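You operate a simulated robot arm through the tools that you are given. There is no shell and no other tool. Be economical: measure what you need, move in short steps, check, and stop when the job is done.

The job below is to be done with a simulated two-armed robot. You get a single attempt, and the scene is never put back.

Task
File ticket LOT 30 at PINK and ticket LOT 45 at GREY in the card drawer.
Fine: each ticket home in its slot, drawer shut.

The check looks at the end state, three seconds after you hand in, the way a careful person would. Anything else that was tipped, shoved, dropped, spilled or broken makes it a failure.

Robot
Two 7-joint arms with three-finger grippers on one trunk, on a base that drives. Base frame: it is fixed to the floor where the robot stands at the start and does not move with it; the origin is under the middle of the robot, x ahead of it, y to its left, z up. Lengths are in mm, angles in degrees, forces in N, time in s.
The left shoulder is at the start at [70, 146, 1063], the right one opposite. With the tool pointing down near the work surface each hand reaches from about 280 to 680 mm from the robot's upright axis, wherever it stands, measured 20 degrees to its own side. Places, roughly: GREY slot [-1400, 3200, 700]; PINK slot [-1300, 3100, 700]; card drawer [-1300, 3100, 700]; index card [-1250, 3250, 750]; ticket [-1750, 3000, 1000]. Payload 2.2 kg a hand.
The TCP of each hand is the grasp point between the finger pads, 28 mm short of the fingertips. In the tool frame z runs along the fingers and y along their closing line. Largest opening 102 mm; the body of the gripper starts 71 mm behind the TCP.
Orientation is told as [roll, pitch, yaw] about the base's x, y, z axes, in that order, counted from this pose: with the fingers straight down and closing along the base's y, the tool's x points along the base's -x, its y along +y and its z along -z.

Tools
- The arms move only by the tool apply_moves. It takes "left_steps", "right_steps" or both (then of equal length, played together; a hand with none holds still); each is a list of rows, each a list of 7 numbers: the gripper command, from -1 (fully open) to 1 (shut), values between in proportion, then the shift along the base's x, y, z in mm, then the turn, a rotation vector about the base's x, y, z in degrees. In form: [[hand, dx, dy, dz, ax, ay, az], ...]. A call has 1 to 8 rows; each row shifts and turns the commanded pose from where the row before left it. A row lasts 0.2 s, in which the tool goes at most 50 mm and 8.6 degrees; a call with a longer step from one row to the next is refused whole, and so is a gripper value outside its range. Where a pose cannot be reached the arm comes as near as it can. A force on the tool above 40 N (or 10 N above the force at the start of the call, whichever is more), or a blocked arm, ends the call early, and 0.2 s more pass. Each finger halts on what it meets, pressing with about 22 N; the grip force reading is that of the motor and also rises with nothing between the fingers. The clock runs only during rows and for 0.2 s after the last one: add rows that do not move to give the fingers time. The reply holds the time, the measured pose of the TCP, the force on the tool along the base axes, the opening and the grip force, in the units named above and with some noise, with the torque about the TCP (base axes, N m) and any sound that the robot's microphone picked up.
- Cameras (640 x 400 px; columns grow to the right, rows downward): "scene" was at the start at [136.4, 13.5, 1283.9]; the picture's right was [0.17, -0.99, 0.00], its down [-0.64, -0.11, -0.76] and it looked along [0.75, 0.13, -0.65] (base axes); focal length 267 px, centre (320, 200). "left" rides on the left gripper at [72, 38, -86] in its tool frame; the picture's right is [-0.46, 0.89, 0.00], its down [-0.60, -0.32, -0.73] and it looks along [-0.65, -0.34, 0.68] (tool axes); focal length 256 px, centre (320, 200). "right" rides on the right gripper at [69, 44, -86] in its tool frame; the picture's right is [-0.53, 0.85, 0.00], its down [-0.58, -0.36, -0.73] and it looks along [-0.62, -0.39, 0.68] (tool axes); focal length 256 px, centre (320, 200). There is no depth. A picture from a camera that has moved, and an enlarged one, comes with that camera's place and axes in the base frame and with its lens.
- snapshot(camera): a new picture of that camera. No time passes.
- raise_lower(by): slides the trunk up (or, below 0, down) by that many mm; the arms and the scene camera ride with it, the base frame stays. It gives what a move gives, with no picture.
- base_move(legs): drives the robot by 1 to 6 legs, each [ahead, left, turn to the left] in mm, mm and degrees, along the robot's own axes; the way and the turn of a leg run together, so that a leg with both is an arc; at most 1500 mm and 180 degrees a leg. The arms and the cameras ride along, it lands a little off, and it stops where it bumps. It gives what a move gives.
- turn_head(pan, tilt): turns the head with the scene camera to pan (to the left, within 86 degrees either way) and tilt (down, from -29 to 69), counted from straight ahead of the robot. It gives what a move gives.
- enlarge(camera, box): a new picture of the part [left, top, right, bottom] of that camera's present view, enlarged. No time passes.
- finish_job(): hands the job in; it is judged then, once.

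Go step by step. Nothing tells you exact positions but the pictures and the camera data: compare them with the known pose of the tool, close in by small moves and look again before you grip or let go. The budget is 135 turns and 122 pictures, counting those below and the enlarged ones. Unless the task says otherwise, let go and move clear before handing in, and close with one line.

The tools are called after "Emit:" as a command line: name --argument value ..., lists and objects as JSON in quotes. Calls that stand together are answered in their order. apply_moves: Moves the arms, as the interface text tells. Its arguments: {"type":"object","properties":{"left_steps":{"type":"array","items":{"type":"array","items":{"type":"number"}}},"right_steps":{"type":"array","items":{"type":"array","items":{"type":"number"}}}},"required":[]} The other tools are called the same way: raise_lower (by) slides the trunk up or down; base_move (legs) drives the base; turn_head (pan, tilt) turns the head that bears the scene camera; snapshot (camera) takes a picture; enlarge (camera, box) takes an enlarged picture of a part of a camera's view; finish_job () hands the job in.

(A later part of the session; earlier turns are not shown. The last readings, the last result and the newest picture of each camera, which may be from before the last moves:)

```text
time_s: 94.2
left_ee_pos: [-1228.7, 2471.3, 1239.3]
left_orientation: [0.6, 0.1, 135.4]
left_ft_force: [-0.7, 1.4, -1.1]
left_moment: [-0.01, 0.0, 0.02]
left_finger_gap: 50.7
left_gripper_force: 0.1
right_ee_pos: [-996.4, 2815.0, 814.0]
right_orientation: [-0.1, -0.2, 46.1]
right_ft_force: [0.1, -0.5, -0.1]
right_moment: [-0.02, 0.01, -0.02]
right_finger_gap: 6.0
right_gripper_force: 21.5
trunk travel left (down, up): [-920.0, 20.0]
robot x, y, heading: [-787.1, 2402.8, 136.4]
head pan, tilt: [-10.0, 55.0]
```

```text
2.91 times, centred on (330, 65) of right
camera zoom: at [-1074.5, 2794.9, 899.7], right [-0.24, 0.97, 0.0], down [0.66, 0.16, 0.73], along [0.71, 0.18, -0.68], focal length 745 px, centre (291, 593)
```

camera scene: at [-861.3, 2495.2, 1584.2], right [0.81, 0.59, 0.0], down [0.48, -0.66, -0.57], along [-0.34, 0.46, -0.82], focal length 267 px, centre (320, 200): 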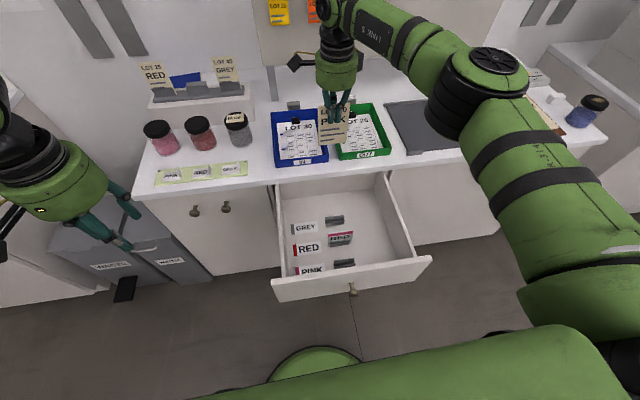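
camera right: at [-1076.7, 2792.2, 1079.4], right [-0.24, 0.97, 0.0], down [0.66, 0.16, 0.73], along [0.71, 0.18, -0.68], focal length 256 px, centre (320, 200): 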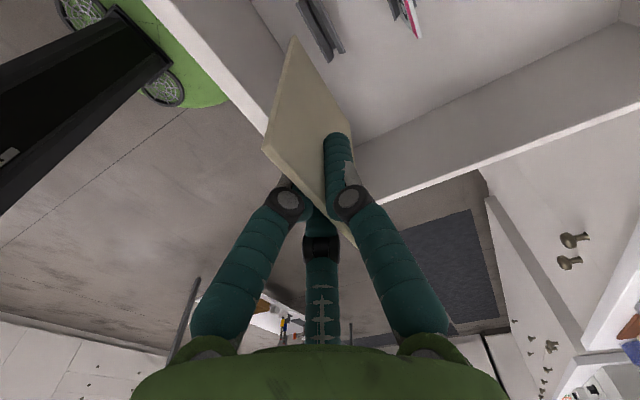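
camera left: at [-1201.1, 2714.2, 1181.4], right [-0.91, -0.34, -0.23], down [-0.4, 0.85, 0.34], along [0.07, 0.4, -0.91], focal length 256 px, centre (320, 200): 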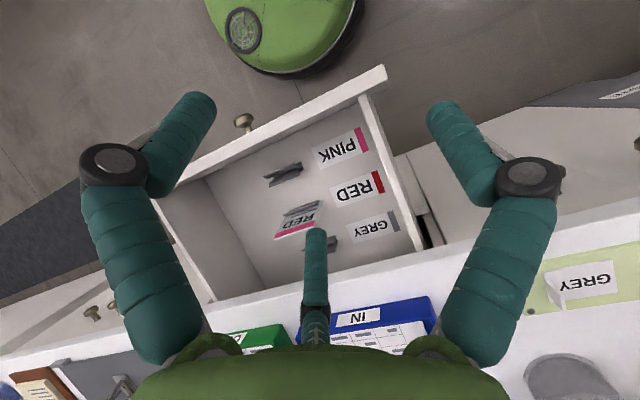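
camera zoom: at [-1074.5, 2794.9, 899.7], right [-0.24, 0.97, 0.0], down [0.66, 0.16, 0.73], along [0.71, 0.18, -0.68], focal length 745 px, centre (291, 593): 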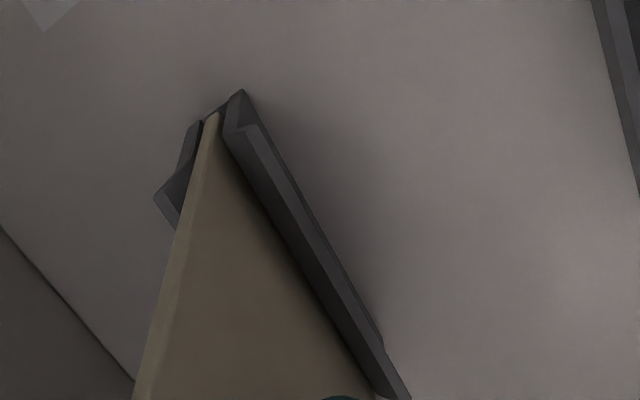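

Emit:
apply_moves --right_steps '[[1, 0, 0, -3, 0, 0, 0], [1, 0, 0, -3, 0, 0, 0]]'

Emit:
apply_moves --right_steps '[[1, 0, 0, -3, 0, 0, 0], [1, 0, 0, -2, 0, 0, 0]]'

Emit:
enlarge --camera "right" --box '[220, 0, 440, 130]'

```text
time_s: 94.8
left_ee_pos: [-1229.3, 2470.7, 1239.2]
left_orientation: [0.6, 0.1, 135.3]
left_ft_force: [-0.2, -0.1, 0.1]
left_moment: [0.0, 0.02, -0.02]
left_finger_gap: 51.1
left_gripper_force: 0.1
right_ee_pos: [-996.0, 2814.2, 808.5]
right_orientation: [0.1, -0.2, 46.2]
right_ft_force: [-0.8, -0.2, 0.2]
right_moment: [0.02, 0.01, -0.02]
right_finger_gap: 5.7
right_gripper_force: 21.7
trunk travel left (down, up): [-920.0, 20.0]
robot x, y, heading: [-782.7, 2403.3, 136.3]
head pan, tilt: [-10.0, 55.0]
```

```text
time_s: 95.4
left_ee_pos: [-1227.1, 2468.6, 1240.7]
left_orientation: [0.4, -0.2, 135.3]
left_ft_force: [-1.0, 0.1, 0.2]
left_moment: [0.02, -0.01, 0.0]
left_finger_gap: 51.0
left_gripper_force: 0.1
right_ee_pos: [-995.1, 2815.8, 807.6]
right_orientation: [0.4, -0.2, 46.2]
right_ft_force: [2.4, 0.2, 32.3]
right_moment: [-0.11, 0.01, 0.01]
right_finger_gap: 6.3
right_gripper_force: 22.1
trunk travel left (down, up): [-920.0, 20.0]
robot x, y, heading: [-786.8, 2402.8, 136.1]
head pan, tilt: [-10.0, 55.0]
```

```text
2.91 times, centred on (330, 65) of right
camera zoom: at [-1074.8, 2794.0, 893.1], right [-0.24, 0.97, 0.01], down [0.66, 0.16, 0.73], along [0.71, 0.18, -0.68], focal length 745 px, centre (291, 593)
```

zoom: 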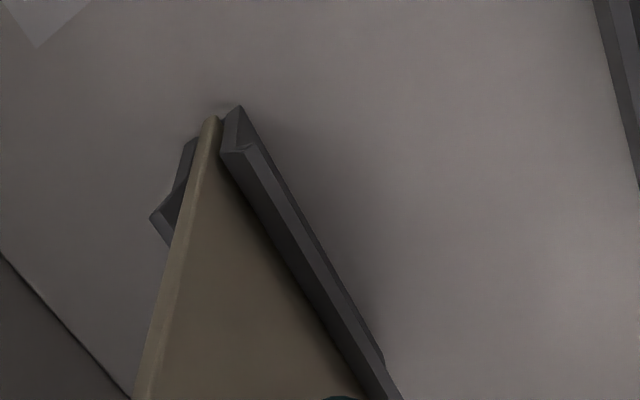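

It rests on the floor of the slot. I relax, open and lift straight off.

Emit:
apply_moves --right_steps '[[1, 0, 0, 3, 0, 0, 0], [0.3, 0, 0, 0, 0, 0, 0], [0.3, 0, 0, 0, 0, 0, 0], [0.3, 0, 0, 15, 0, 0, 0], [0.3, 0, 0, 30, 0, 0, 0], [0.3, 0, 0, 40, 0, 0, 0], [0.3, 0, 0, 45, 0, 0, 0], [0.3, 0, 0, 45, 0, 0, 0]]'

Emit:
snapshot --camera "right"

Emit:
enlarge --camera "scene" --box '[260, 170, 440, 310]'

```text
time_s: 97.2
left_ee_pos: [-1229.1, 2471.4, 1239.1]
left_orientation: [0.6, 0.2, 135.2]
left_ft_force: [-0.1, -0.4, -0.3]
left_moment: [-0.02, -0.01, 0.0]
left_finger_gap: 51.1
left_gripper_force: 0.1
right_ee_pos: [-995.8, 2817.2, 982.4]
right_orientation: [-0.1, -0.3, 46.2]
right_ft_force: [-0.1, 0.2, -0.4]
right_moment: [-0.01, -0.02, 0.02]
right_finger_gap: 35.8
right_gripper_force: 0.1
trunk travel left (down, up): [-920.0, 20.0]
robot x, y, heading: [-787.0, 2405.7, 136.3]
head pan, tilt: [-10.0, 55.0]
```

```text
58 pictures are left
camera right: at [-1075.6, 2796.2, 1066.2], right [-0.24, 0.97, 0.0], down [0.66, 0.16, 0.73], along [0.71, 0.18, -0.68], focal length 256 px, centre (320, 200)
```

right: 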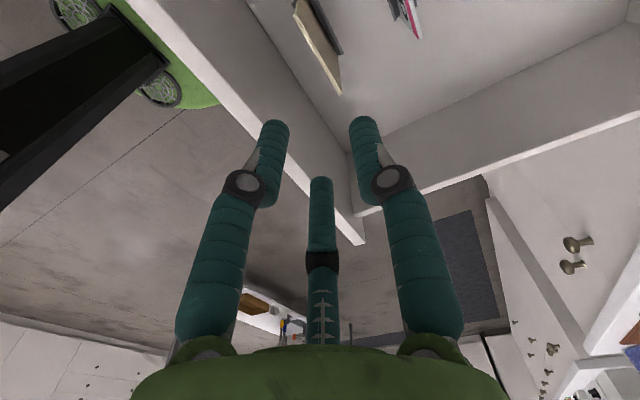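

```text
2.86 times, centred on (350, 240) of scene
camera zoom: at [-861.7, 2494.2, 1584.1], right [0.81, 0.59, 0.0], down [0.49, -0.66, -0.57], along [-0.34, 0.46, -0.82], focal length 763 px, centre (234, 86)
```

zoom: 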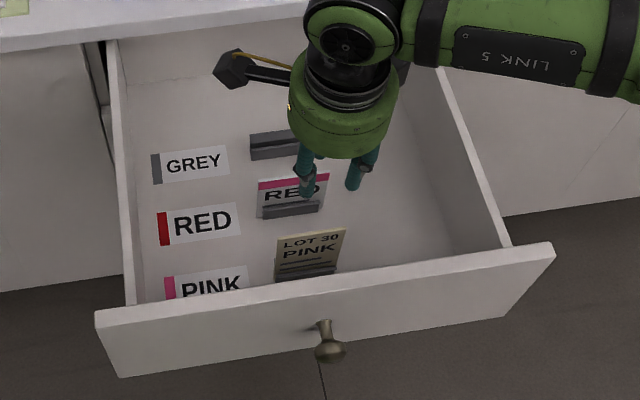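

LOT 30 stands in PINK. I lift the hand, and drive back to the ledge for LOT 45.

Emit:
apply_moves --right_steps '[[0, -23, 22.2, 36, 0, 0, 0], [0, -23, 22.2, 36, 0, 0, 0], [0, -23, 22.2, 36, 0, 0, 0], [0, -23, 22.2, 36, 0, 0, 0], [0, -23, 22.2, 36, 0, 0, 0], [0, -23, 22.2, 36, 0, 0, 0]]'

Emit:
base_move --legs '[[0, 318, 0], [395, 0, 0]]'

Emit:
turn_head --pan -10 --tilt 35

Emit:
snapshot --camera "right"

Emit:
snapshot --camera "scene"

```text
time_s: 98.6
left_ee_pos: [-1230.8, 2470.2, 1238.1]
left_orientation: [0.5, 0.1, 135.4]
left_ft_force: [0.1, -0.1, -0.7]
left_moment: [0.03, -0.01, 0.04]
left_finger_gap: 51.0
left_gripper_force: 0.1
right_ee_pos: [-1135.9, 2949.1, 1198.0]
right_orientation: [0.0, -0.3, 46.5]
right_ft_force: [-0.1, 0.1, 0.0]
right_moment: [0.0, -0.03, 0.03]
right_finger_gap: 51.0
right_gripper_force: 0.1
trunk travel left (down, up): [-920.0, 20.0]
robot x, y, heading: [-783.5, 2404.5, 136.2]
head pan, tilt: [-10.0, 55.0]
```

```text
time_s: 102.8
left_ee_pos: [-1728.0, 2511.4, 1240.0]
left_orientation: [0.5, 0.0, 135.6]
left_ft_force: [-0.5, -0.5, 0.2]
left_moment: [0.02, 0.04, 0.0]
left_finger_gap: 51.0
left_gripper_force: 0.1
right_ee_pos: [-1634.8, 2990.5, 1200.0]
right_orientation: [0.1, -0.2, 46.4]
right_ft_force: [-0.3, -0.1, 0.2]
right_moment: [0.03, 0.02, 0.0]
right_finger_gap: 51.3
right_gripper_force: 0.0
trunk travel left (down, up): [-920.0, 20.0]
robot x, y, heading: [-1285.9, 2446.1, 136.4]
head pan, tilt: [-10.0, 55.0]
```

```text
time_s: 103.6
left_ee_pos: [-1729.4, 2513.4, 1237.7]
left_orientation: [0.5, 0.2, 135.5]
left_ft_force: [-0.8, -0.2, 0.3]
left_moment: [-0.01, 0.06, -0.01]
left_finger_gap: 51.2
left_gripper_force: 0.1
right_ee_pos: [-1636.6, 2993.0, 1196.4]
right_orientation: [-0.1, -0.2, 46.4]
right_ft_force: [-0.2, 0.2, -0.4]
right_moment: [-0.02, -0.02, 0.0]
right_finger_gap: 51.2
right_gripper_force: 0.1
trunk travel left (down, up): [-920.0, 20.0]
robot x, y, heading: [-1288.1, 2444.5, 136.9]
head pan, tilt: [-10.0, 35.0]
```

```text
56 pictures are left
camera right: at [-1715.8, 2971.3, 1282.7], right [-0.24, 0.97, 0.0], down [0.66, 0.17, 0.73], along [0.71, 0.18, -0.68], focal length 256 px, centre (320, 200)
```

right: 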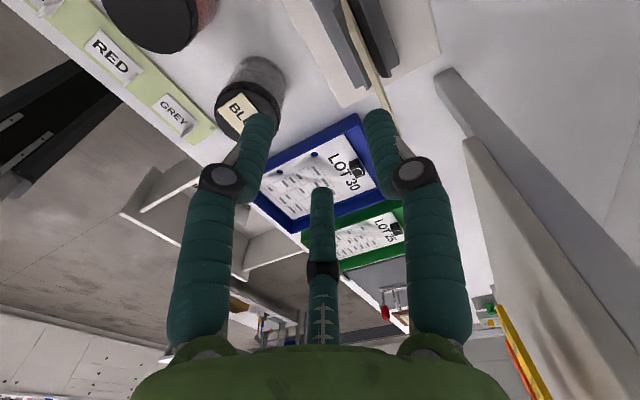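

```text
55 pictures are left
camera scene: at [-1372.2, 2550.8, 1612.2], right [0.8, 0.6, 0.0], down [0.34, -0.46, -0.82], along [-0.49, 0.66, -0.57], focal length 267 px, centre (320, 200)
```

scene: 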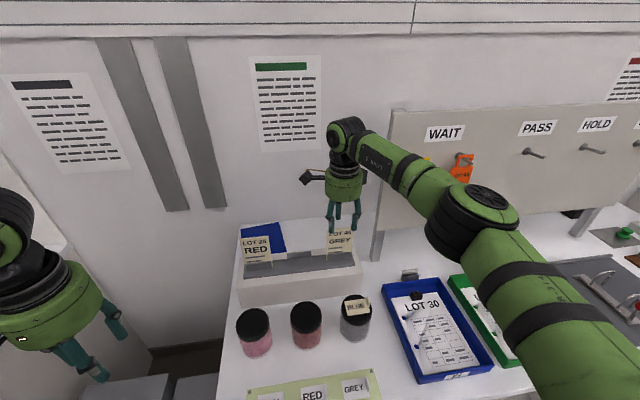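

GREY is at v≈3294 just ahead. I drive 30 mm nearer, then view it again.

Emit:
base_move --legs '[[30, 0, 0]]'

Emit:
apply_moves --right_steps '[[0, -14, 14, 0, 0, 0, 0], [0, 0, 0, 0, 0, 0, 0]]'

Emit:
snapshot --camera "right"

Emit:
enlarge --camera "scene" --box '[270, 150, 430, 270]'

```text
time_s: 104.5
left_ee_pos: [-1746.4, 2528.5, 1240.8]
left_orientation: [0.6, -0.4, 135.5]
left_ft_force: [0.2, -1.1, -0.1]
left_moment: [0.07, 0.06, -0.01]
left_finger_gap: 50.8
left_gripper_force: 0.0
right_ee_pos: [-1651.6, 3008.1, 1202.8]
right_orientation: [0.5, -0.3, 46.4]
right_ft_force: [1.3, -0.4, 0.8]
right_moment: [0.06, 0.09, 0.04]
right_finger_gap: 51.1
right_gripper_force: 0.1
trunk travel left (down, up): [-920.0, 20.0]
robot x, y, heading: [-1307.5, 2465.5, 136.6]
head pan, tilt: [-10.0, 35.0]
```

```text
time_s: 105.1
left_ee_pos: [-1749.2, 2530.1, 1238.7]
left_orientation: [0.7, 0.0, 135.5]
left_ft_force: [-0.4, -0.3, 0.4]
left_moment: [0.03, 0.02, 0.01]
left_finger_gap: 50.9
left_gripper_force: 0.0
right_ee_pos: [-1668.5, 3023.1, 1199.6]
right_orientation: [0.1, -0.3, 46.6]
right_ft_force: [0.5, -1.2, 1.0]
right_moment: [0.02, 0.03, -0.01]
right_finger_gap: 51.0
right_gripper_force: 0.0
trunk travel left (down, up): [-920.0, 20.0]
robot x, y, heading: [-1305.7, 2466.7, 136.5]
head pan, tilt: [-10.0, 35.0]
```

```text
54 pictures are left
camera right: at [-1748.6, 3002.0, 1284.8], right [-0.25, 0.97, 0.0], down [0.66, 0.16, 0.73], along [0.71, 0.18, -0.68], focal length 256 px, centre (320, 200)
```

right: 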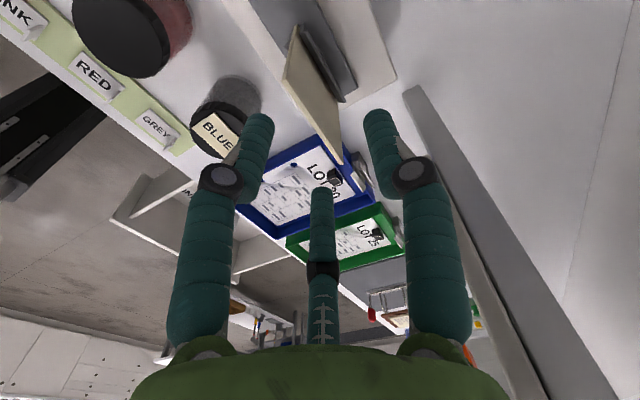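

```text
3.33 times, centred on (350, 210) of scene
camera zoom: at [-1391.3, 2567.9, 1612.7], right [0.8, 0.6, 0.0], down [0.34, -0.46, -0.82], along [-0.49, 0.66, -0.57], focal length 890 px, centre (220, 167)
```

zoom: 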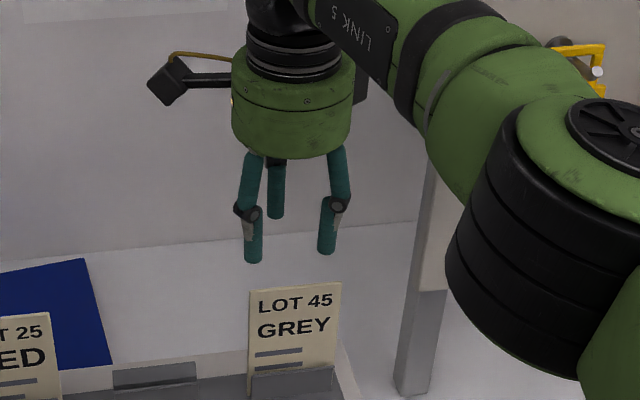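

GREY's top edge: v≈3292, u≈1021. I centre, lower partway and check.

Emit:
apply_moves --right_steps '[[0, 9.9, -1, 0, 0, 0, 0], [0, 0, 0, -27, 0, 0, 0], [0, 0, 0, -25, 0, 0, 0], [0, 0, 0, 0, 0, 0, 0]]'

Emit:
snapshot --camera "right"

Emit:
enlarge --camera "scene" --box '[270, 150, 430, 270]'

```text
time_s: 106.1
left_ee_pos: [-1751.2, 2533.4, 1239.1]
left_orientation: [0.6, 0.1, 135.4]
left_ft_force: [-1.2, -0.2, 0.3]
left_moment: [0.0, 0.01, 0.0]
left_finger_gap: 51.0
left_gripper_force: 0.1
right_ee_pos: [-1661.7, 3025.6, 1142.9]
right_orientation: [0.0, -0.2, 46.4]
right_ft_force: [-0.7, 1.2, -0.1]
right_moment: [0.02, -0.02, 0.0]
right_finger_gap: 51.1
right_gripper_force: 0.1
trunk travel left (down, up): [-920.0, 20.0]
robot x, y, heading: [-1307.6, 2466.0, 136.4]
head pan, tilt: [-10.0, 35.0]
```

```text
52 pictures are left
camera right: at [-1741.0, 3005.2, 1229.7], right [-0.24, 0.97, 0.0], down [0.66, 0.16, 0.73], along [0.71, 0.18, -0.68], focal length 256 px, centre (320, 200)
```

right: 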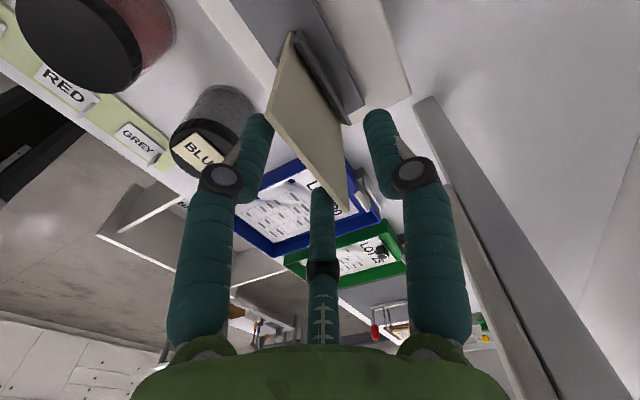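

```text
3.33 times, centred on (350, 210) of scene
camera zoom: at [-1393.3, 2571.5, 1612.3], right [0.8, 0.6, 0.0], down [0.34, -0.46, -0.82], along [-0.49, 0.66, -0.57], focal length 890 px, centre (220, 167)
```

zoom: 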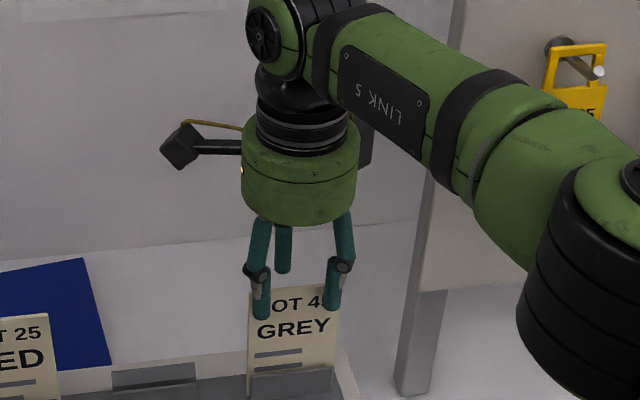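

Nearly centred; I shift 3 mm back, lower the rest and close.

Emit:
apply_moves --right_steps '[[0, 2.2, -2.1, -10, 0, 0, 0], [0, 0, 0, -20, 0, 0, 0], [0.4, 0, 0, 0, 0, 0, 0], [1, 0, 0, 0, 0, 0, 0], [1, 0, 0, 0, 0, 0, 0], [1, 0, 0, 0, 0, 0, 0]]'

Emit:
apply_moves --right_steps '[[1, 0, 0, 15, 0, 0, 0], [1, 0, 0, 20, 0, 0, 0], [1, 0, 0, 25, 0, 0, 0], [1, 0, 0, 20, 0, 0, 0]]'

Emit:
snapshot --camera "scene"

Emit:
snapshot --camera "right"

```text
time_s: 107.5
left_ee_pos: [-1750.3, 2532.9, 1239.2]
left_orientation: [0.6, 0.1, 135.5]
left_ft_force: [0.3, 0.8, -0.6]
left_moment: [0.02, 0.02, 0.02]
left_finger_gap: 50.8
left_gripper_force: 0.0
right_ee_pos: [-1657.9, 3022.6, 1116.6]
right_orientation: [0.0, -0.2, 46.5]
right_ft_force: [2.4, -2.2, -0.8]
right_moment: [-0.15, -0.18, -0.02]
right_finger_gap: 6.5
right_gripper_force: 22.3
trunk travel left (down, up): [-920.0, 20.0]
robot x, y, heading: [-1308.1, 2464.9, 136.6]
head pan, tilt: [-10.0, 35.0]
```

```text
time_s: 108.5
left_ee_pos: [-1750.2, 2533.0, 1239.2]
left_orientation: [0.6, 0.2, 135.5]
left_ft_force: [0.7, -0.6, 0.3]
left_moment: [0.01, -0.04, 0.02]
left_finger_gap: 51.0
left_gripper_force: 0.1
right_ee_pos: [-1659.2, 3024.6, 1197.8]
right_orientation: [0.0, -0.2, 46.4]
right_ft_force: [0.7, 0.1, -0.7]
right_moment: [0.04, 0.01, -0.01]
right_finger_gap: 6.0
right_gripper_force: 22.0
trunk travel left (down, up): [-920.0, 20.0]
robot x, y, heading: [-1307.4, 2469.2, 136.8]
head pan, tilt: [-10.0, 35.0]
```

```text
50 pictures are left
camera scene: at [-1392.8, 2570.2, 1612.4], right [0.8, 0.6, 0.0], down [0.34, -0.46, -0.82], along [-0.49, 0.66, -0.57], focal length 267 px, centre (320, 200)
```

scene: 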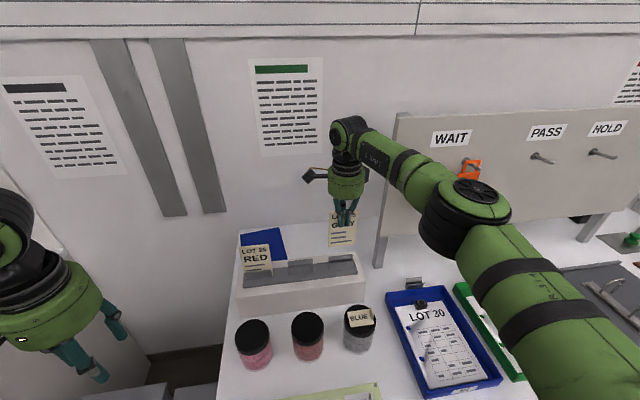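

```text
49 pictures are left
camera right: at [-1737.5, 3003.5, 1282.6], right [-0.24, 0.97, 0.0], down [0.66, 0.16, 0.73], along [0.71, 0.18, -0.68], focal length 256 px, centre (320, 200)
```

right: 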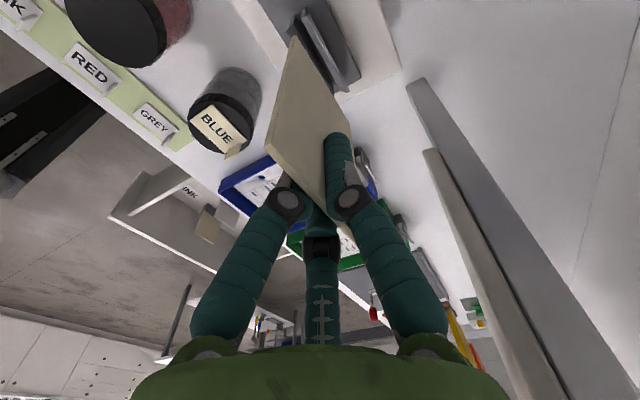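

LOT 45 is out of its holder. I drive back to the drawer.

Emit:
base_move --legs '[[-415, 0, 0], [0, -315, 0]]'

Emit:
turn_head --pan -10 --tilt 55

Emit:
snapshot --camera "scene"

```text
time_s: 112.7
left_ee_pos: [-1239.0, 2470.0, 1238.0]
left_orientation: [0.4, 0.2, 135.5]
left_ft_force: [0.2, 0.6, 0.1]
left_moment: [0.04, -0.04, -0.01]
left_finger_gap: 51.0
left_gripper_force: 0.0
right_ee_pos: [-1147.8, 2961.4, 1196.5]
right_orientation: [0.0, -0.3, 46.4]
right_ft_force: [0.7, -0.7, -0.4]
right_moment: [0.02, 0.02, -0.01]
right_finger_gap: 6.2
right_gripper_force: 21.8
trunk travel left (down, up): [-920.0, 20.0]
robot x, y, heading: [-793.1, 2403.0, 136.4]
head pan, tilt: [-10.0, 35.0]
```

```text
time_s: 113.5
left_ee_pos: [-1237.7, 2473.5, 1240.2]
left_orientation: [0.6, 0.1, 135.6]
left_ft_force: [0.9, 0.1, 1.3]
left_moment: [-0.03, -0.01, 0.0]
left_finger_gap: 50.8
left_gripper_force: 0.0
right_ee_pos: [-1146.2, 2965.4, 1196.0]
right_orientation: [0.0, -0.1, 46.4]
right_ft_force: [0.4, 0.2, 0.1]
right_moment: [-0.01, -0.01, 0.0]
right_finger_gap: 6.1
right_gripper_force: 22.1
trunk travel left (down, up): [-920.0, 20.0]
robot x, y, heading: [-793.6, 2406.9, 136.7]
head pan, tilt: [-10.0, 55.0]
```

```text
48 pictures are left
camera scene: at [-870.2, 2498.2, 1584.2], right [0.8, 0.59, 0.0], down [0.49, -0.66, -0.57], along [-0.34, 0.46, -0.82], focal length 267 px, centre (320, 200)
```

scene: 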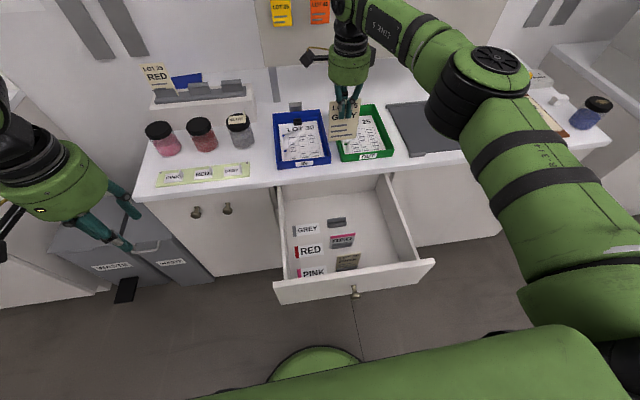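

I bring the card over the GREY slot (about v=2845, u=1332), staying high.

Emit:
apply_moves --right_steps '[[1, 26.3, -30.3, 0, 0, 0, 0], [1, 0, 0, -40, 0, 0, 0], [1, 0, 0, -40, 0, 0, 0], [1, 0, 0, -40, 0, 0, 0], [1, 0, 0, -40, 0, 0, 0], [1, 0, 0, -40, 0, 0, 0]]'

Emit:
enlarge --camera "right" --box '[220, 0, 440, 130]'

Emit:
enlarge --camera "scene" --box '[260, 130, 440, 280]'

```text
time_s: 115.0
left_ee_pos: [-1238.0, 2472.8, 1239.6]
left_orientation: [0.5, 0.2, 135.5]
left_ft_force: [0.0, 0.5, 0.2]
left_moment: [-0.04, 0.0, -0.01]
left_finger_gap: 51.3
left_gripper_force: 0.1
right_ee_pos: [-1123.1, 2935.4, 997.3]
right_orientation: [-0.2, -0.3, 46.4]
right_ft_force: [0.5, 0.7, 0.4]
right_moment: [0.0, 0.0, 0.01]
right_finger_gap: 6.1
right_gripper_force: 21.8
trunk travel left (down, up): [-920.0, 20.0]
robot x, y, heading: [-795.7, 2403.9, 136.6]
head pan, tilt: [-10.0, 55.0]
```

```text
2.91 times, centred on (330, 65) of right
camera zoom: at [-1202.2, 2914.1, 1082.0], right [-0.24, 0.97, 0.0], down [0.66, 0.16, 0.73], along [0.71, 0.18, -0.68], focal length 745 px, centre (291, 593)
```

zoom: 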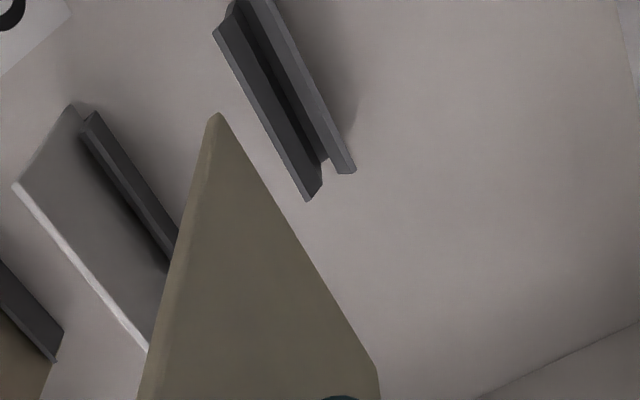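

```text
2.67 times, centred on (350, 205) of scene
camera zoom: at [-872.7, 2498.0, 1584.0], right [0.8, 0.59, 0.0], down [0.49, -0.66, -0.57], along [-0.34, 0.46, -0.82], focal length 712 px, centre (240, 187)
```

zoom: 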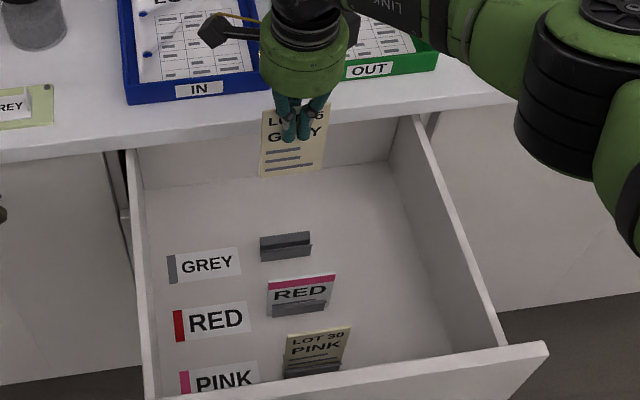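

The slot lies 5 mm nearer than the card; I correct and lower to just above the holder.

Emit:
apply_moves --right_steps '[[1, 4.8, -2.6, -20, 0, 0, 0], [1, 0, 0, -30, 0, 0, 0], [1, 0, 0, -30, 0, 0, 0], [1, 0, 0, -30, 0, 0, 0], [1, 0, 0, -30, 0, 0, 0], [1, 0, 0, 0, 0, 0, 0]]'

Emit:
enlarge --camera "right" --box '[220, 0, 440, 130]'

Emit:
enlarge --camera "scene" --box '[270, 120, 430, 240]'

```text
time_s: 116.3
left_ee_pos: [-1238.3, 2472.2, 1238.5]
left_orientation: [0.5, 0.1, 135.4]
left_ft_force: [-0.5, -0.2, -0.1]
left_moment: [-0.02, 0.0, -0.01]
left_finger_gap: 50.9
left_gripper_force: 0.0
right_ee_pos: [-1094.7, 2913.9, 873.7]
right_orientation: [-0.1, -0.3, 46.3]
right_ft_force: [0.4, -0.2, 0.1]
right_moment: [0.02, -0.01, -0.03]
right_finger_gap: 5.9
right_gripper_force: 21.8
right hand out of reach, approached as far as the arm can: row 4, 5
trunk travel left (down, up): [-920.0, 20.0]
robot x, y, heading: [-797.8, 2404.3, 136.5]
head pan, tilt: [-10.0, 55.0]
```

```text
2.91 times, centred on (330, 65) of right
camera zoom: at [-1173.9, 2893.8, 959.3], right [-0.24, 0.97, 0.0], down [0.66, 0.16, 0.73], along [0.71, 0.18, -0.68], focal length 745 px, centre (291, 593)
```

zoom: 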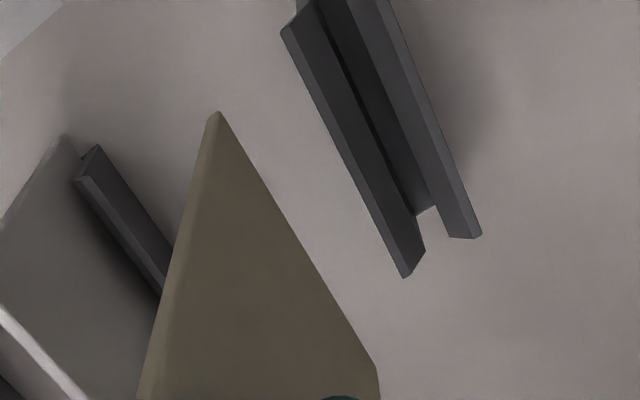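

```text
3.33 times, centred on (350, 180) of scene
camera zoom: at [-871.8, 2496.7, 1584.1], right [0.8, 0.59, 0.0], down [0.49, -0.66, -0.57], along [-0.34, 0.46, -0.82], focal length 890 px, centre (220, 267)
```

zoom: 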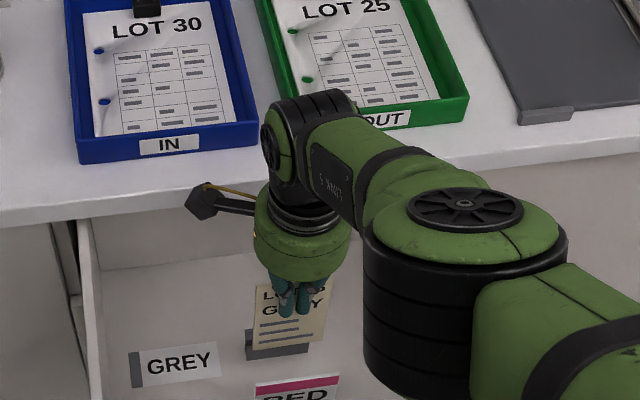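

The arm runs out of reach low down. I raise the card, draw it back, and drive the base 100 mm nearer.

Emit:
apply_moves --right_steps '[[1, 0, 0, 40, 0, 0, 0], [1, 0, 0, 40, 0, 0, 0], [1, 0, 0, 30, 0, 0, 0], [1, 25.2, -24.3, 0, 0, 0, 0], [1, 25.2, -24.3, 0, 0, 0, 0]]'

Emit:
base_move --legs '[[100, 0, 0]]'

Emit:
snapshot --camera "scene"

```text
time_s: 117.5
left_ee_pos: [-1238.3, 2473.8, 1238.9]
left_orientation: [0.7, 0.2, 135.5]
left_ft_force: [0.1, 0.0, -0.3]
left_moment: [-0.02, 0.02, 0.0]
left_finger_gap: 51.1
left_gripper_force: 0.1
right_ee_pos: [-1123.2, 2929.3, 936.9]
right_orientation: [0.0, -0.2, 46.4]
right_ft_force: [0.6, 1.3, -0.6]
right_moment: [0.01, -0.05, -0.01]
right_finger_gap: 5.9
right_gripper_force: 22.1
right hand out of reach, approached as far as the arm can: row 1, 2, 3, 4, 5
trunk travel left (down, up): [-920.0, 20.0]
robot x, y, heading: [-794.7, 2403.4, 136.3]
head pan, tilt: [-10.0, 55.0]
```

```text
time_s: 118.7
left_ee_pos: [-1306.1, 2536.7, 1238.6]
left_orientation: [0.6, 0.3, 135.5]
left_ft_force: [-0.4, 0.2, -0.5]
left_moment: [-0.03, -0.04, 0.01]
left_finger_gap: 51.0
left_gripper_force: 0.1
right_ee_pos: [-1185.8, 2988.0, 936.0]
right_orientation: [-2.0, -0.2, 46.5]
right_ft_force: [-0.5, 0.1, -0.9]
right_moment: [-0.04, -0.01, 0.0]
right_finger_gap: 6.0
right_gripper_force: 21.8
trunk travel left (down, up): [-920.0, 20.0]
robot x, y, heading: [-856.1, 2468.6, 136.8]
head pan, tilt: [-10.0, 55.0]
stopped in leg 1: the force on the tool passed its limit at 64 N (the readings are from after the stop); the commanded pose is now the measured one
```

```text
43 pictures are left
camera scene: at [-938.8, 2561.6, 1583.7], right [0.8, 0.6, 0.0], down [0.49, -0.66, -0.57], along [-0.34, 0.46, -0.82], focal length 267 px, centre (320, 200)
```

scene: 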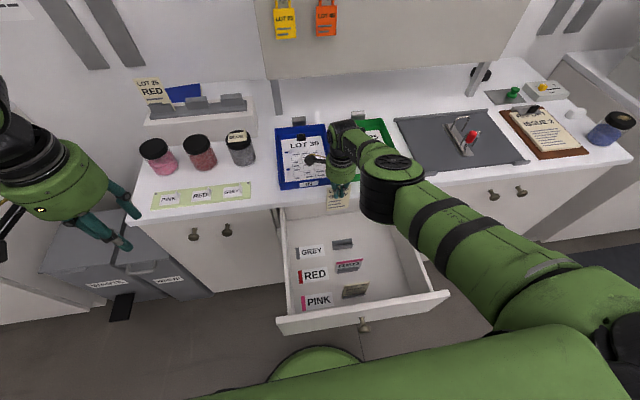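

The arm had not followed the draw-back, and the card touched the counter edge. I back off straight away and inspect.

Emit:
base_move --legs '[[-90, 0, 0]]'

Emit:
snapshot --camera "right"

Emit:
enlarge --camera "scene" --box '[260, 110, 440, 250]'

```text
time_s: 119.8
left_ee_pos: [-1241.2, 2476.0, 1237.5]
left_orientation: [0.5, 0.4, 135.6]
left_ft_force: [0.2, 0.6, 0.2]
left_moment: [-0.02, -0.04, -0.01]
left_finger_gap: 50.9
left_gripper_force: 0.0
right_ee_pos: [-1121.8, 2926.7, 932.7]
right_orientation: [-2.1, -0.2, 46.5]
right_ft_force: [-0.2, -0.5, 0.3]
right_moment: [0.03, -0.07, 0.0]
right_finger_gap: 6.0
right_gripper_force: 21.8
trunk travel left (down, up): [-920.0, 20.0]
robot x, y, heading: [-793.8, 2402.2, 136.6]
head pan, tilt: [-10.0, 55.0]
```

```text
42 pictures are left
camera right: at [-1203.3, 2907.9, 1017.0], right [-0.24, 0.97, -0.03], down [0.64, 0.18, 0.75], along [0.73, 0.16, -0.67], focal length 256 px, centre (320, 200)
```

right: 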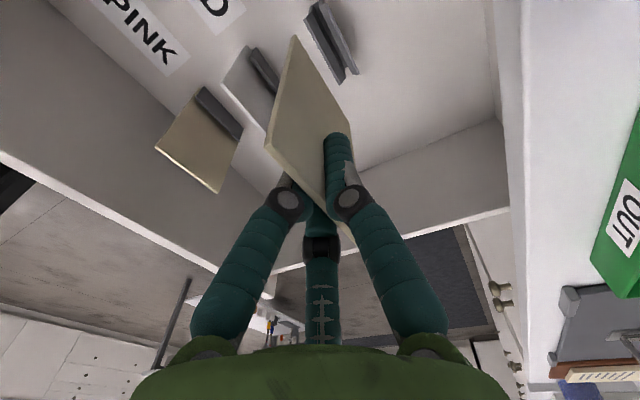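

```text
2.86 times, centred on (350, 180) of scene
camera zoom: at [-875.5, 2501.9, 1583.5], right [0.8, 0.6, 0.0], down [0.49, -0.66, -0.57], along [-0.34, 0.46, -0.82], focal length 763 px, centre (234, 257)
```

zoom: 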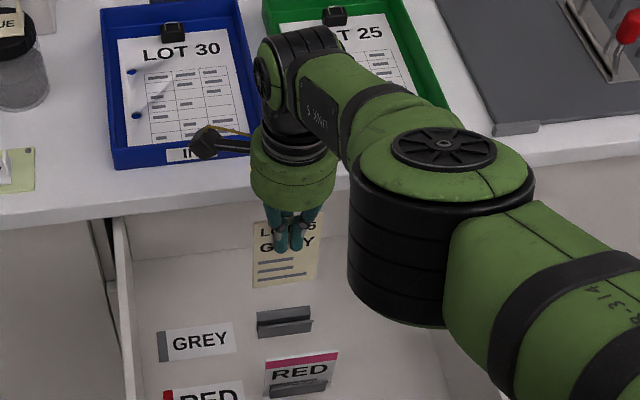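

The card is still held square; the hand leans 2°. I raise it, right the lean and check the response.

Emit:
apply_moves --right_steps '[[1, 0, 0, 30, 0, 0, 0], [1, 0, 0, 30, 1.5, 1.5, 0], [1, 12, -11.6, 0, 0, 0, 0], [1, 0, 0, 0, 0, 0, 0]]'

```text
time_s: 120.8
left_ee_pos: [-1237.9, 2473.2, 1239.8]
left_orientation: [0.7, 0.1, 135.6]
left_ft_force: [-1.0, -0.3, 0.7]
left_moment: [-0.01, 0.01, 0.01]
left_finger_gap: 50.9
left_gripper_force: 0.1
right_ee_pos: [-1138.5, 2936.2, 979.6]
right_orientation: [-0.7, -0.1, 46.5]
right_ft_force: [-0.5, 0.8, -0.1]
right_moment: [-0.01, 0.0, 0.0]
right_finger_gap: 6.3
right_gripper_force: 21.8
right hand out of reach, approached as far as the arm can: row 1, 2, 3
trunk travel left (down, up): [-920.0, 20.0]
robot x, y, heading: [-796.2, 2403.4, 136.8]
head pan, tilt: [-10.0, 55.0]
```

The joints seem to have drifted to a limit. I go back up high, where the arm was free, and re-approach as I did for PINK.

Emit:
apply_moves --right_steps '[[1, 0, 0, 40, 0, 0, 0], [1, 0, 0, 40, 0, 0, 0], [1, 0, 0, 40, 0, 0, 0], [1, 0, 0, 40, 0, 0, 0], [1, 0, 0, 30, 0, 0, 0], [1, 0, 0, 0, 0, 0, 0]]'

Emit:
snapshot --camera "scene"

```text
time_s: 122.2
left_ee_pos: [-1238.9, 2472.1, 1238.5]
left_orientation: [0.5, 0.1, 135.7]
left_ft_force: [-0.4, -0.3, -0.2]
left_moment: [-0.03, -0.03, 0.02]
left_finger_gap: 51.0
left_gripper_force: 0.0
right_ee_pos: [-1130.6, 2926.1, 1177.2]
right_orientation: [0.3, -0.3, 46.6]
right_ft_force: [0.5, 0.0, -0.4]
right_moment: [0.0, -0.01, -0.01]
right_finger_gap: 6.1
right_gripper_force: 22.4
trunk travel left (down, up): [-920.0, 20.0]
robot x, y, heading: [-792.9, 2405.4, 136.7]
head pan, tilt: [-10.0, 55.0]
```

```text
40 pictures are left
camera scene: at [-872.1, 2497.4, 1584.1], right [0.8, 0.6, 0.0], down [0.49, -0.66, -0.57], along [-0.34, 0.46, -0.82], focal length 267 px, centre (320, 200)
```

scene: 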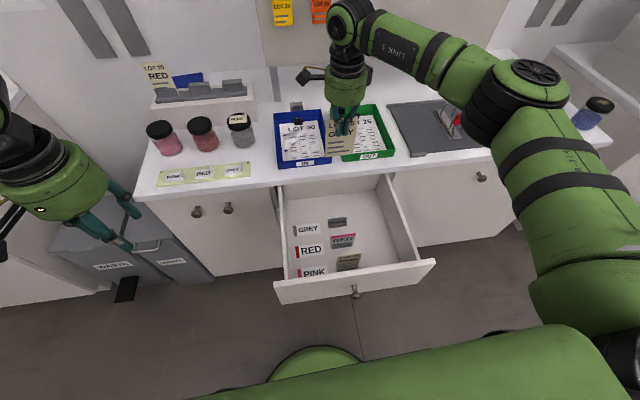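

Trays and everything else are unmoved. High up, I draw the hand back 135 mm and then drive the base 130 mm forward, so the low reach matches PINK's.

Emit:
apply_moves --right_steps '[[1, 24.4, -23.6, 0, 0, 0, 0], [1, 24.4, -23.6, 0, 0, 0, 0], [1, 24.4, -23.6, 0, 0, 0, 0], [1, 24.4, -23.6, 0, 0, 0, 0], [1, 0, 0, 0, 0, 0, 0]]'

```text
time_s: 123.4
left_ee_pos: [-1238.4, 2472.4, 1239.9]
left_orientation: [0.5, 0.0, 135.6]
left_ft_force: [-0.9, -0.5, 0.3]
left_moment: [0.02, -0.01, -0.03]
left_finger_gap: 51.2
left_gripper_force: 0.1
right_ee_pos: [-1031.5, 2833.3, 1175.5]
right_orientation: [0.3, -0.3, 46.4]
right_ft_force: [0.6, 0.4, -0.3]
right_moment: [0.01, -0.03, -0.01]
right_finger_gap: 6.1
right_gripper_force: 21.5
trunk travel left (down, up): [-920.0, 20.0]
robot x, y, heading: [-793.7, 2406.2, 136.7]
head pan, tilt: [-10.0, 55.0]
```

Emit:
base_move --legs '[[130, 0, 0]]'

Emit:
snapshot --camera "scene"

```text
time_s: 124.7
left_ee_pos: [-1330.4, 2559.1, 1239.6]
left_orientation: [0.5, 0.0, 135.6]
left_ft_force: [0.4, 0.5, 0.8]
left_moment: [0.02, -0.01, -0.02]
left_finger_gap: 51.1
left_gripper_force: 0.0
right_ee_pos: [-1125.6, 2919.9, 1176.5]
right_orientation: [0.5, -0.4, 46.6]
right_ft_force: [0.2, 0.5, -1.1]
right_moment: [0.01, -0.02, -0.03]
right_finger_gap: 5.8
right_gripper_force: 22.2
trunk travel left (down, up): [-920.0, 20.0]
robot x, y, heading: [-890.6, 2495.5, 136.8]
head pan, tilt: [-10.0, 55.0]
```

```text
39 pictures are left
camera scene: at [-962.5, 2583.6, 1584.5], right [0.8, 0.6, 0.0], down [0.49, -0.66, -0.58], along [-0.34, 0.46, -0.82], focal length 267 px, centre (320, 200)
```

scene: 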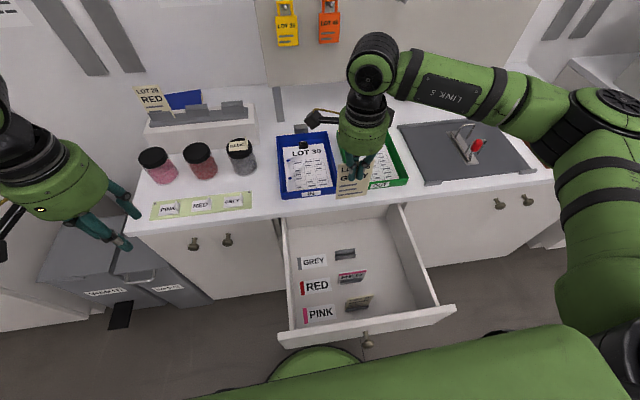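

Emit:
apply_moves --right_steps '[[1, 7.6, 12.8, -20, 0, 0, -0.4], [1, 0, 0, -36, 0, 0, 0], [1, 0, 0, -36, 0, 0, 0], [1, 0, 0, -36, 0, 0, 0], [1, 0, 0, -36, 0, 0, 0], [1, 0, 0, -16, 0, 0, 0], [1, 0, 0, 0, 0, 0, 0]]'

Emit:
enlarge --camera "right" --box '[220, 0, 440, 130]'

Emit:
enlarge --camera "scene" --box '[260, 120, 460, 270]'

```text
time_s: 126.3
left_ee_pos: [-1332.6, 2561.7, 1238.6]
left_orientation: [0.6, 0.1, 135.7]
left_ft_force: [-0.5, -0.1, 0.3]
left_moment: [0.01, 0.02, -0.02]
left_finger_gap: 51.0
left_gripper_force: 0.0
right_ee_pos: [-1120.9, 2934.9, 993.9]
right_orientation: [0.3, -0.3, 46.2]
right_ft_force: [0.5, 0.6, -0.3]
right_moment: [-0.04, 0.01, 0.01]
right_finger_gap: 6.0
right_gripper_force: 22.1
trunk travel left (down, up): [-920.0, 20.0]
robot x, y, heading: [-888.1, 2493.2, 136.7]
head pan, tilt: [-10.0, 55.0]
```

```text
2.91 times, centred on (330, 65) of right
camera zoom: at [-1199.2, 2914.1, 1079.7], right [-0.24, 0.97, 0.01], down [0.66, 0.16, 0.73], along [0.71, 0.18, -0.68], focal length 745 px, centre (291, 593)
```

zoom: 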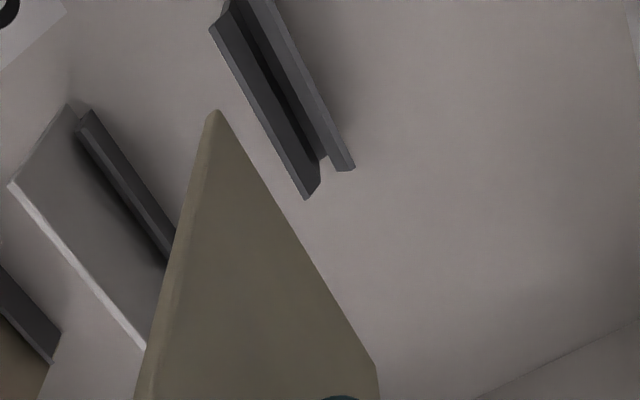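

```text
2.67 times, centred on (360, 195) of scene
camera zoom: at [-965.4, 2586.5, 1584.1], right [0.8, 0.6, 0.0], down [0.49, -0.66, -0.57], along [-0.34, 0.46, -0.82], focal length 712 px, centre (213, 213)
```

zoom: 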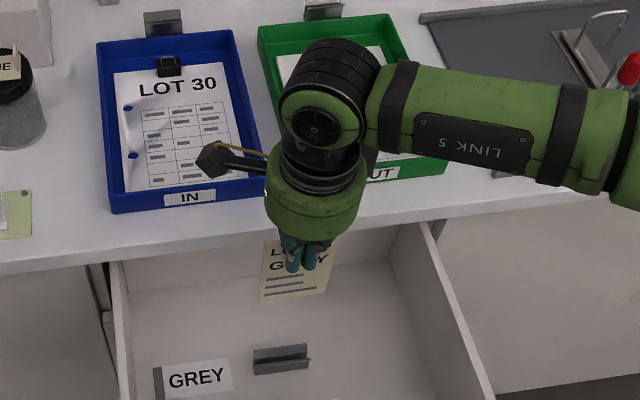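

Relative to the PINK alignment picture the slot is about 5 mm nearer. I correct and lower to above the holder.

Emit:
apply_moves --right_steps '[[1, 4.3, -2.8, -25, 0, 0, 0], [1, 0, 0, -30, 0, 0, 0], [1, 0, 0, -30, 0, 0, 0], [1, 0, 0, -30, 0, 0, 0], [1, 0, 0, -22, 0, 0, 0], [1, 0, 0, 0, 0, 0, 0]]'

Emit:
enlarge --camera "right" --box '[220, 0, 440, 130]'

Emit:
enlarge --camera "scene" --box '[260, 120, 460, 270]'

```text
time_s: 127.7
left_ee_pos: [-1332.1, 2560.4, 1239.4]
left_orientation: [0.5, 0.3, 135.8]
left_ft_force: [0.0, -0.7, 0.3]
left_moment: [0.01, -0.04, 0.0]
left_finger_gap: 50.9
left_gripper_force: 0.1
right_ee_pos: [-1113.0, 2931.9, 856.8]
right_orientation: [0.4, -0.3, 46.3]
right_ft_force: [-0.4, 0.2, -0.9]
right_moment: [-0.03, 0.0, -0.02]
right_finger_gap: 5.8
right_gripper_force: 22.0
trunk travel left (down, up): [-920.0, 20.0]
robot x, y, heading: [-888.4, 2493.5, 136.9]
head pan, tilt: [-10.0, 55.0]
```

```text
2.91 times, centred on (330, 65) of right
camera zoom: at [-1192.7, 2911.6, 942.1], right [-0.24, 0.97, 0.01], down [0.66, 0.16, 0.73], along [0.71, 0.18, -0.68], focal length 745 px, centre (291, 593)
```

zoom: 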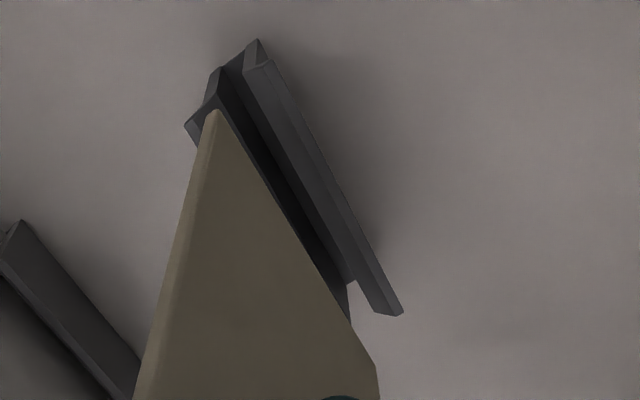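

```text
2.67 times, centred on (360, 195) of scene
camera zoom: at [-965.3, 2586.3, 1584.1], right [0.8, 0.6, 0.0], down [0.49, -0.66, -0.57], along [-0.34, 0.46, -0.82], focal length 712 px, centre (213, 213)
```

zoom: 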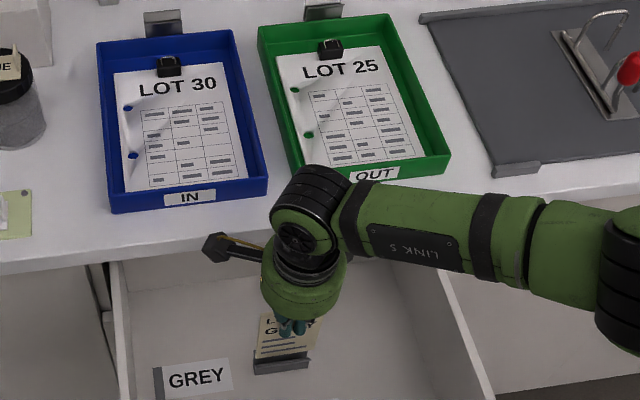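

Aligned almost as PINK was. I nudge 1.5 mm and lower gently into the V.

Emit:
apply_moves --right_steps '[[1, -1.1, 1, -8, 0, 0, 0], [1, 0, 0, -8, 0, 0, 0], [1, 0, 0, -7, 0, 0, 0], [1, 0, 0, -6, 0, 0, 0], [1, 0, 0, -5, 0, 0, 0]]'

Emit:
enlarge --camera "right" --box '[220, 0, 440, 130]'

Emit:
enlarge --camera "scene" --box '[280, 160, 400, 270]'

```text
time_s: 128.9
left_ee_pos: [-1332.5, 2560.5, 1239.0]
left_orientation: [0.6, 0.1, 135.7]
left_ft_force: [0.2, -0.1, -0.6]
left_moment: [0.01, -0.02, -0.01]
left_finger_gap: 51.1
left_gripper_force: 0.0
right_ee_pos: [-1115.5, 2934.2, 823.9]
right_orientation: [0.4, -0.4, 46.3]
right_ft_force: [-0.4, -0.1, 0.5]
right_moment: [0.01, 0.01, 0.02]
right_finger_gap: 6.0
right_gripper_force: 22.2
trunk travel left (down, up): [-920.0, 20.0]
robot x, y, heading: [-886.5, 2493.8, 136.7]
head pan, tilt: [-10.0, 55.0]
```

```text
2.91 times, centred on (330, 65) of right
camera zoom: at [-1195.3, 2912.2, 909.2], right [-0.24, 0.97, 0.01], down [0.66, 0.16, 0.73], along [0.71, 0.18, -0.68], focal length 745 px, centre (291, 593)
```

zoom: 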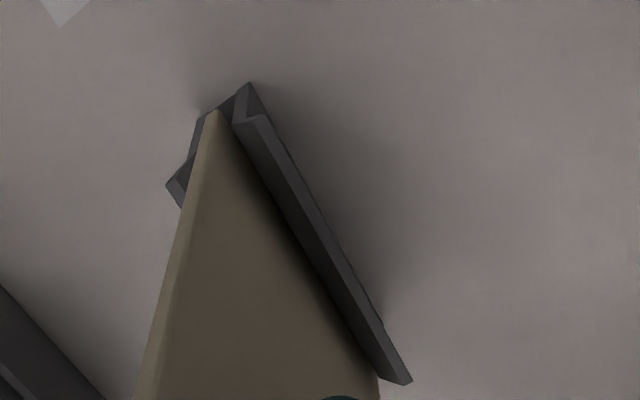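

```text
3.64 times, centred on (340, 215) of scene
camera zoom: at [-965.6, 2586.4, 1584.1], right [0.8, 0.6, 0.0], down [0.49, -0.66, -0.57], along [-0.34, 0.46, -0.82], focal length 971 px, centre (247, 146)
```

zoom: 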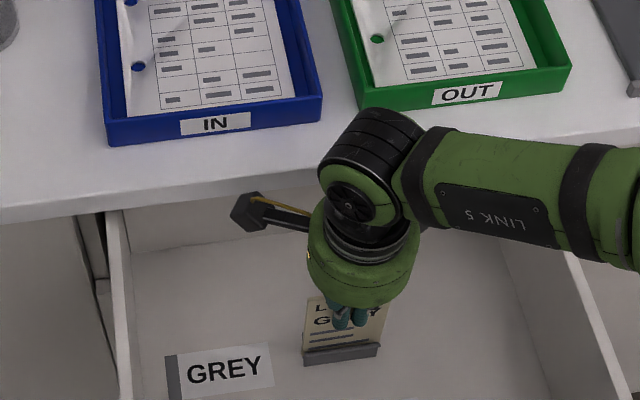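

Clear of the counter and entering the groove. I continue in small steps till it rests.

Emit:
apply_moves --right_steps '[[1, 0, 0, -4, 0, 0, 0], [1, 0, 0, -4, 0, 0, 0], [1, 0, 0, -3, 0, 0, 0]]'

Emit:
apply_moves --right_steps '[[1, 0, 0, -2, 0, 0, 0], [1, 0, 0, -2, 0, 0, 0]]'

Emit:
enlarge --camera "right" --box '[220, 0, 440, 130]'

```text
time_s: 129.7
left_ee_pos: [-1331.6, 2561.9, 1238.4]
left_orientation: [0.6, 0.2, 135.7]
left_ft_force: [0.3, 0.0, 0.0]
left_moment: [-0.01, -0.04, 0.04]
left_finger_gap: 50.8
left_gripper_force: 0.2
right_ee_pos: [-1115.7, 2933.3, 813.7]
right_orientation: [0.3, -0.3, 46.2]
right_ft_force: [-0.2, 0.1, 0.3]
right_moment: [0.01, 0.04, 0.01]
right_finger_gap: 5.8
right_gripper_force: 21.2
trunk travel left (down, up): [-920.0, 20.0]
robot x, y, heading: [-886.4, 2495.6, 136.8]
head pan, tilt: [-10.0, 55.0]
```

```text
time_s: 130.3
left_ee_pos: [-1332.8, 2560.1, 1239.3]
left_orientation: [0.5, 0.1, 135.7]
left_ft_force: [0.4, 0.1, 0.2]
left_moment: [-0.01, -0.02, -0.01]
left_finger_gap: 50.9
left_gripper_force: 0.1
right_ee_pos: [-1116.4, 2933.2, 810.6]
right_orientation: [0.3, -0.4, 46.2]
right_ft_force: [-0.1, -0.1, 2.3]
right_moment: [0.01, 0.01, 0.01]
right_finger_gap: 6.1
right_gripper_force: 21.9
trunk travel left (down, up): [-920.0, 20.0]
robot x, y, heading: [-887.3, 2496.9, 136.8]
head pan, tilt: [-10.0, 55.0]
```

```text
2.91 times, centred on (330, 65) of right
camera zoom: at [-1195.3, 2912.6, 895.4], right [-0.24, 0.97, 0.01], down [0.66, 0.16, 0.73], along [0.71, 0.18, -0.68], focal length 745 px, centre (291, 593)
```

zoom: 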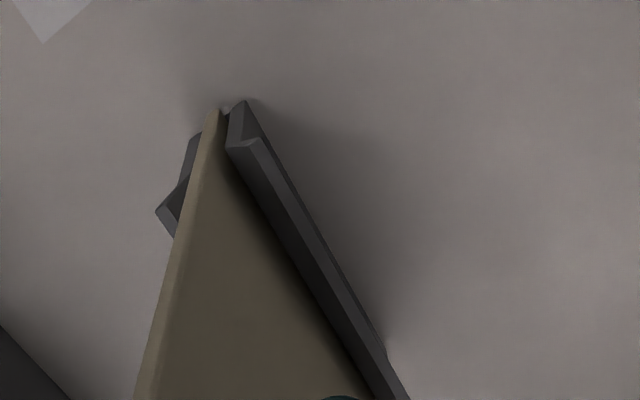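

Contact begins; one more small step to confirm it is seated.

Emit:
apply_moves --right_steps '[[1, 0, 0, -1.5, 0, 0, 0]]'

```text
time_s: 130.7
left_ee_pos: [-1331.8, 2559.3, 1239.5]
left_orientation: [0.5, -0.1, 135.8]
left_ft_force: [0.5, 0.4, 0.3]
left_moment: [0.04, 0.0, -0.02]
left_finger_gap: 50.8
left_gripper_force: 0.0
right_ee_pos: [-1115.2, 2933.1, 809.1]
right_orientation: [0.4, -0.3, 46.2]
right_ft_force: [0.8, 0.2, 10.6]
right_moment: [0.08, 0.01, 0.0]
right_finger_gap: 6.1
right_gripper_force: 21.9
trunk travel left (down, up): [-920.0, 20.0]
robot x, y, heading: [-891.1, 2490.7, 136.9]
head pan, tilt: [-10.0, 55.0]
```

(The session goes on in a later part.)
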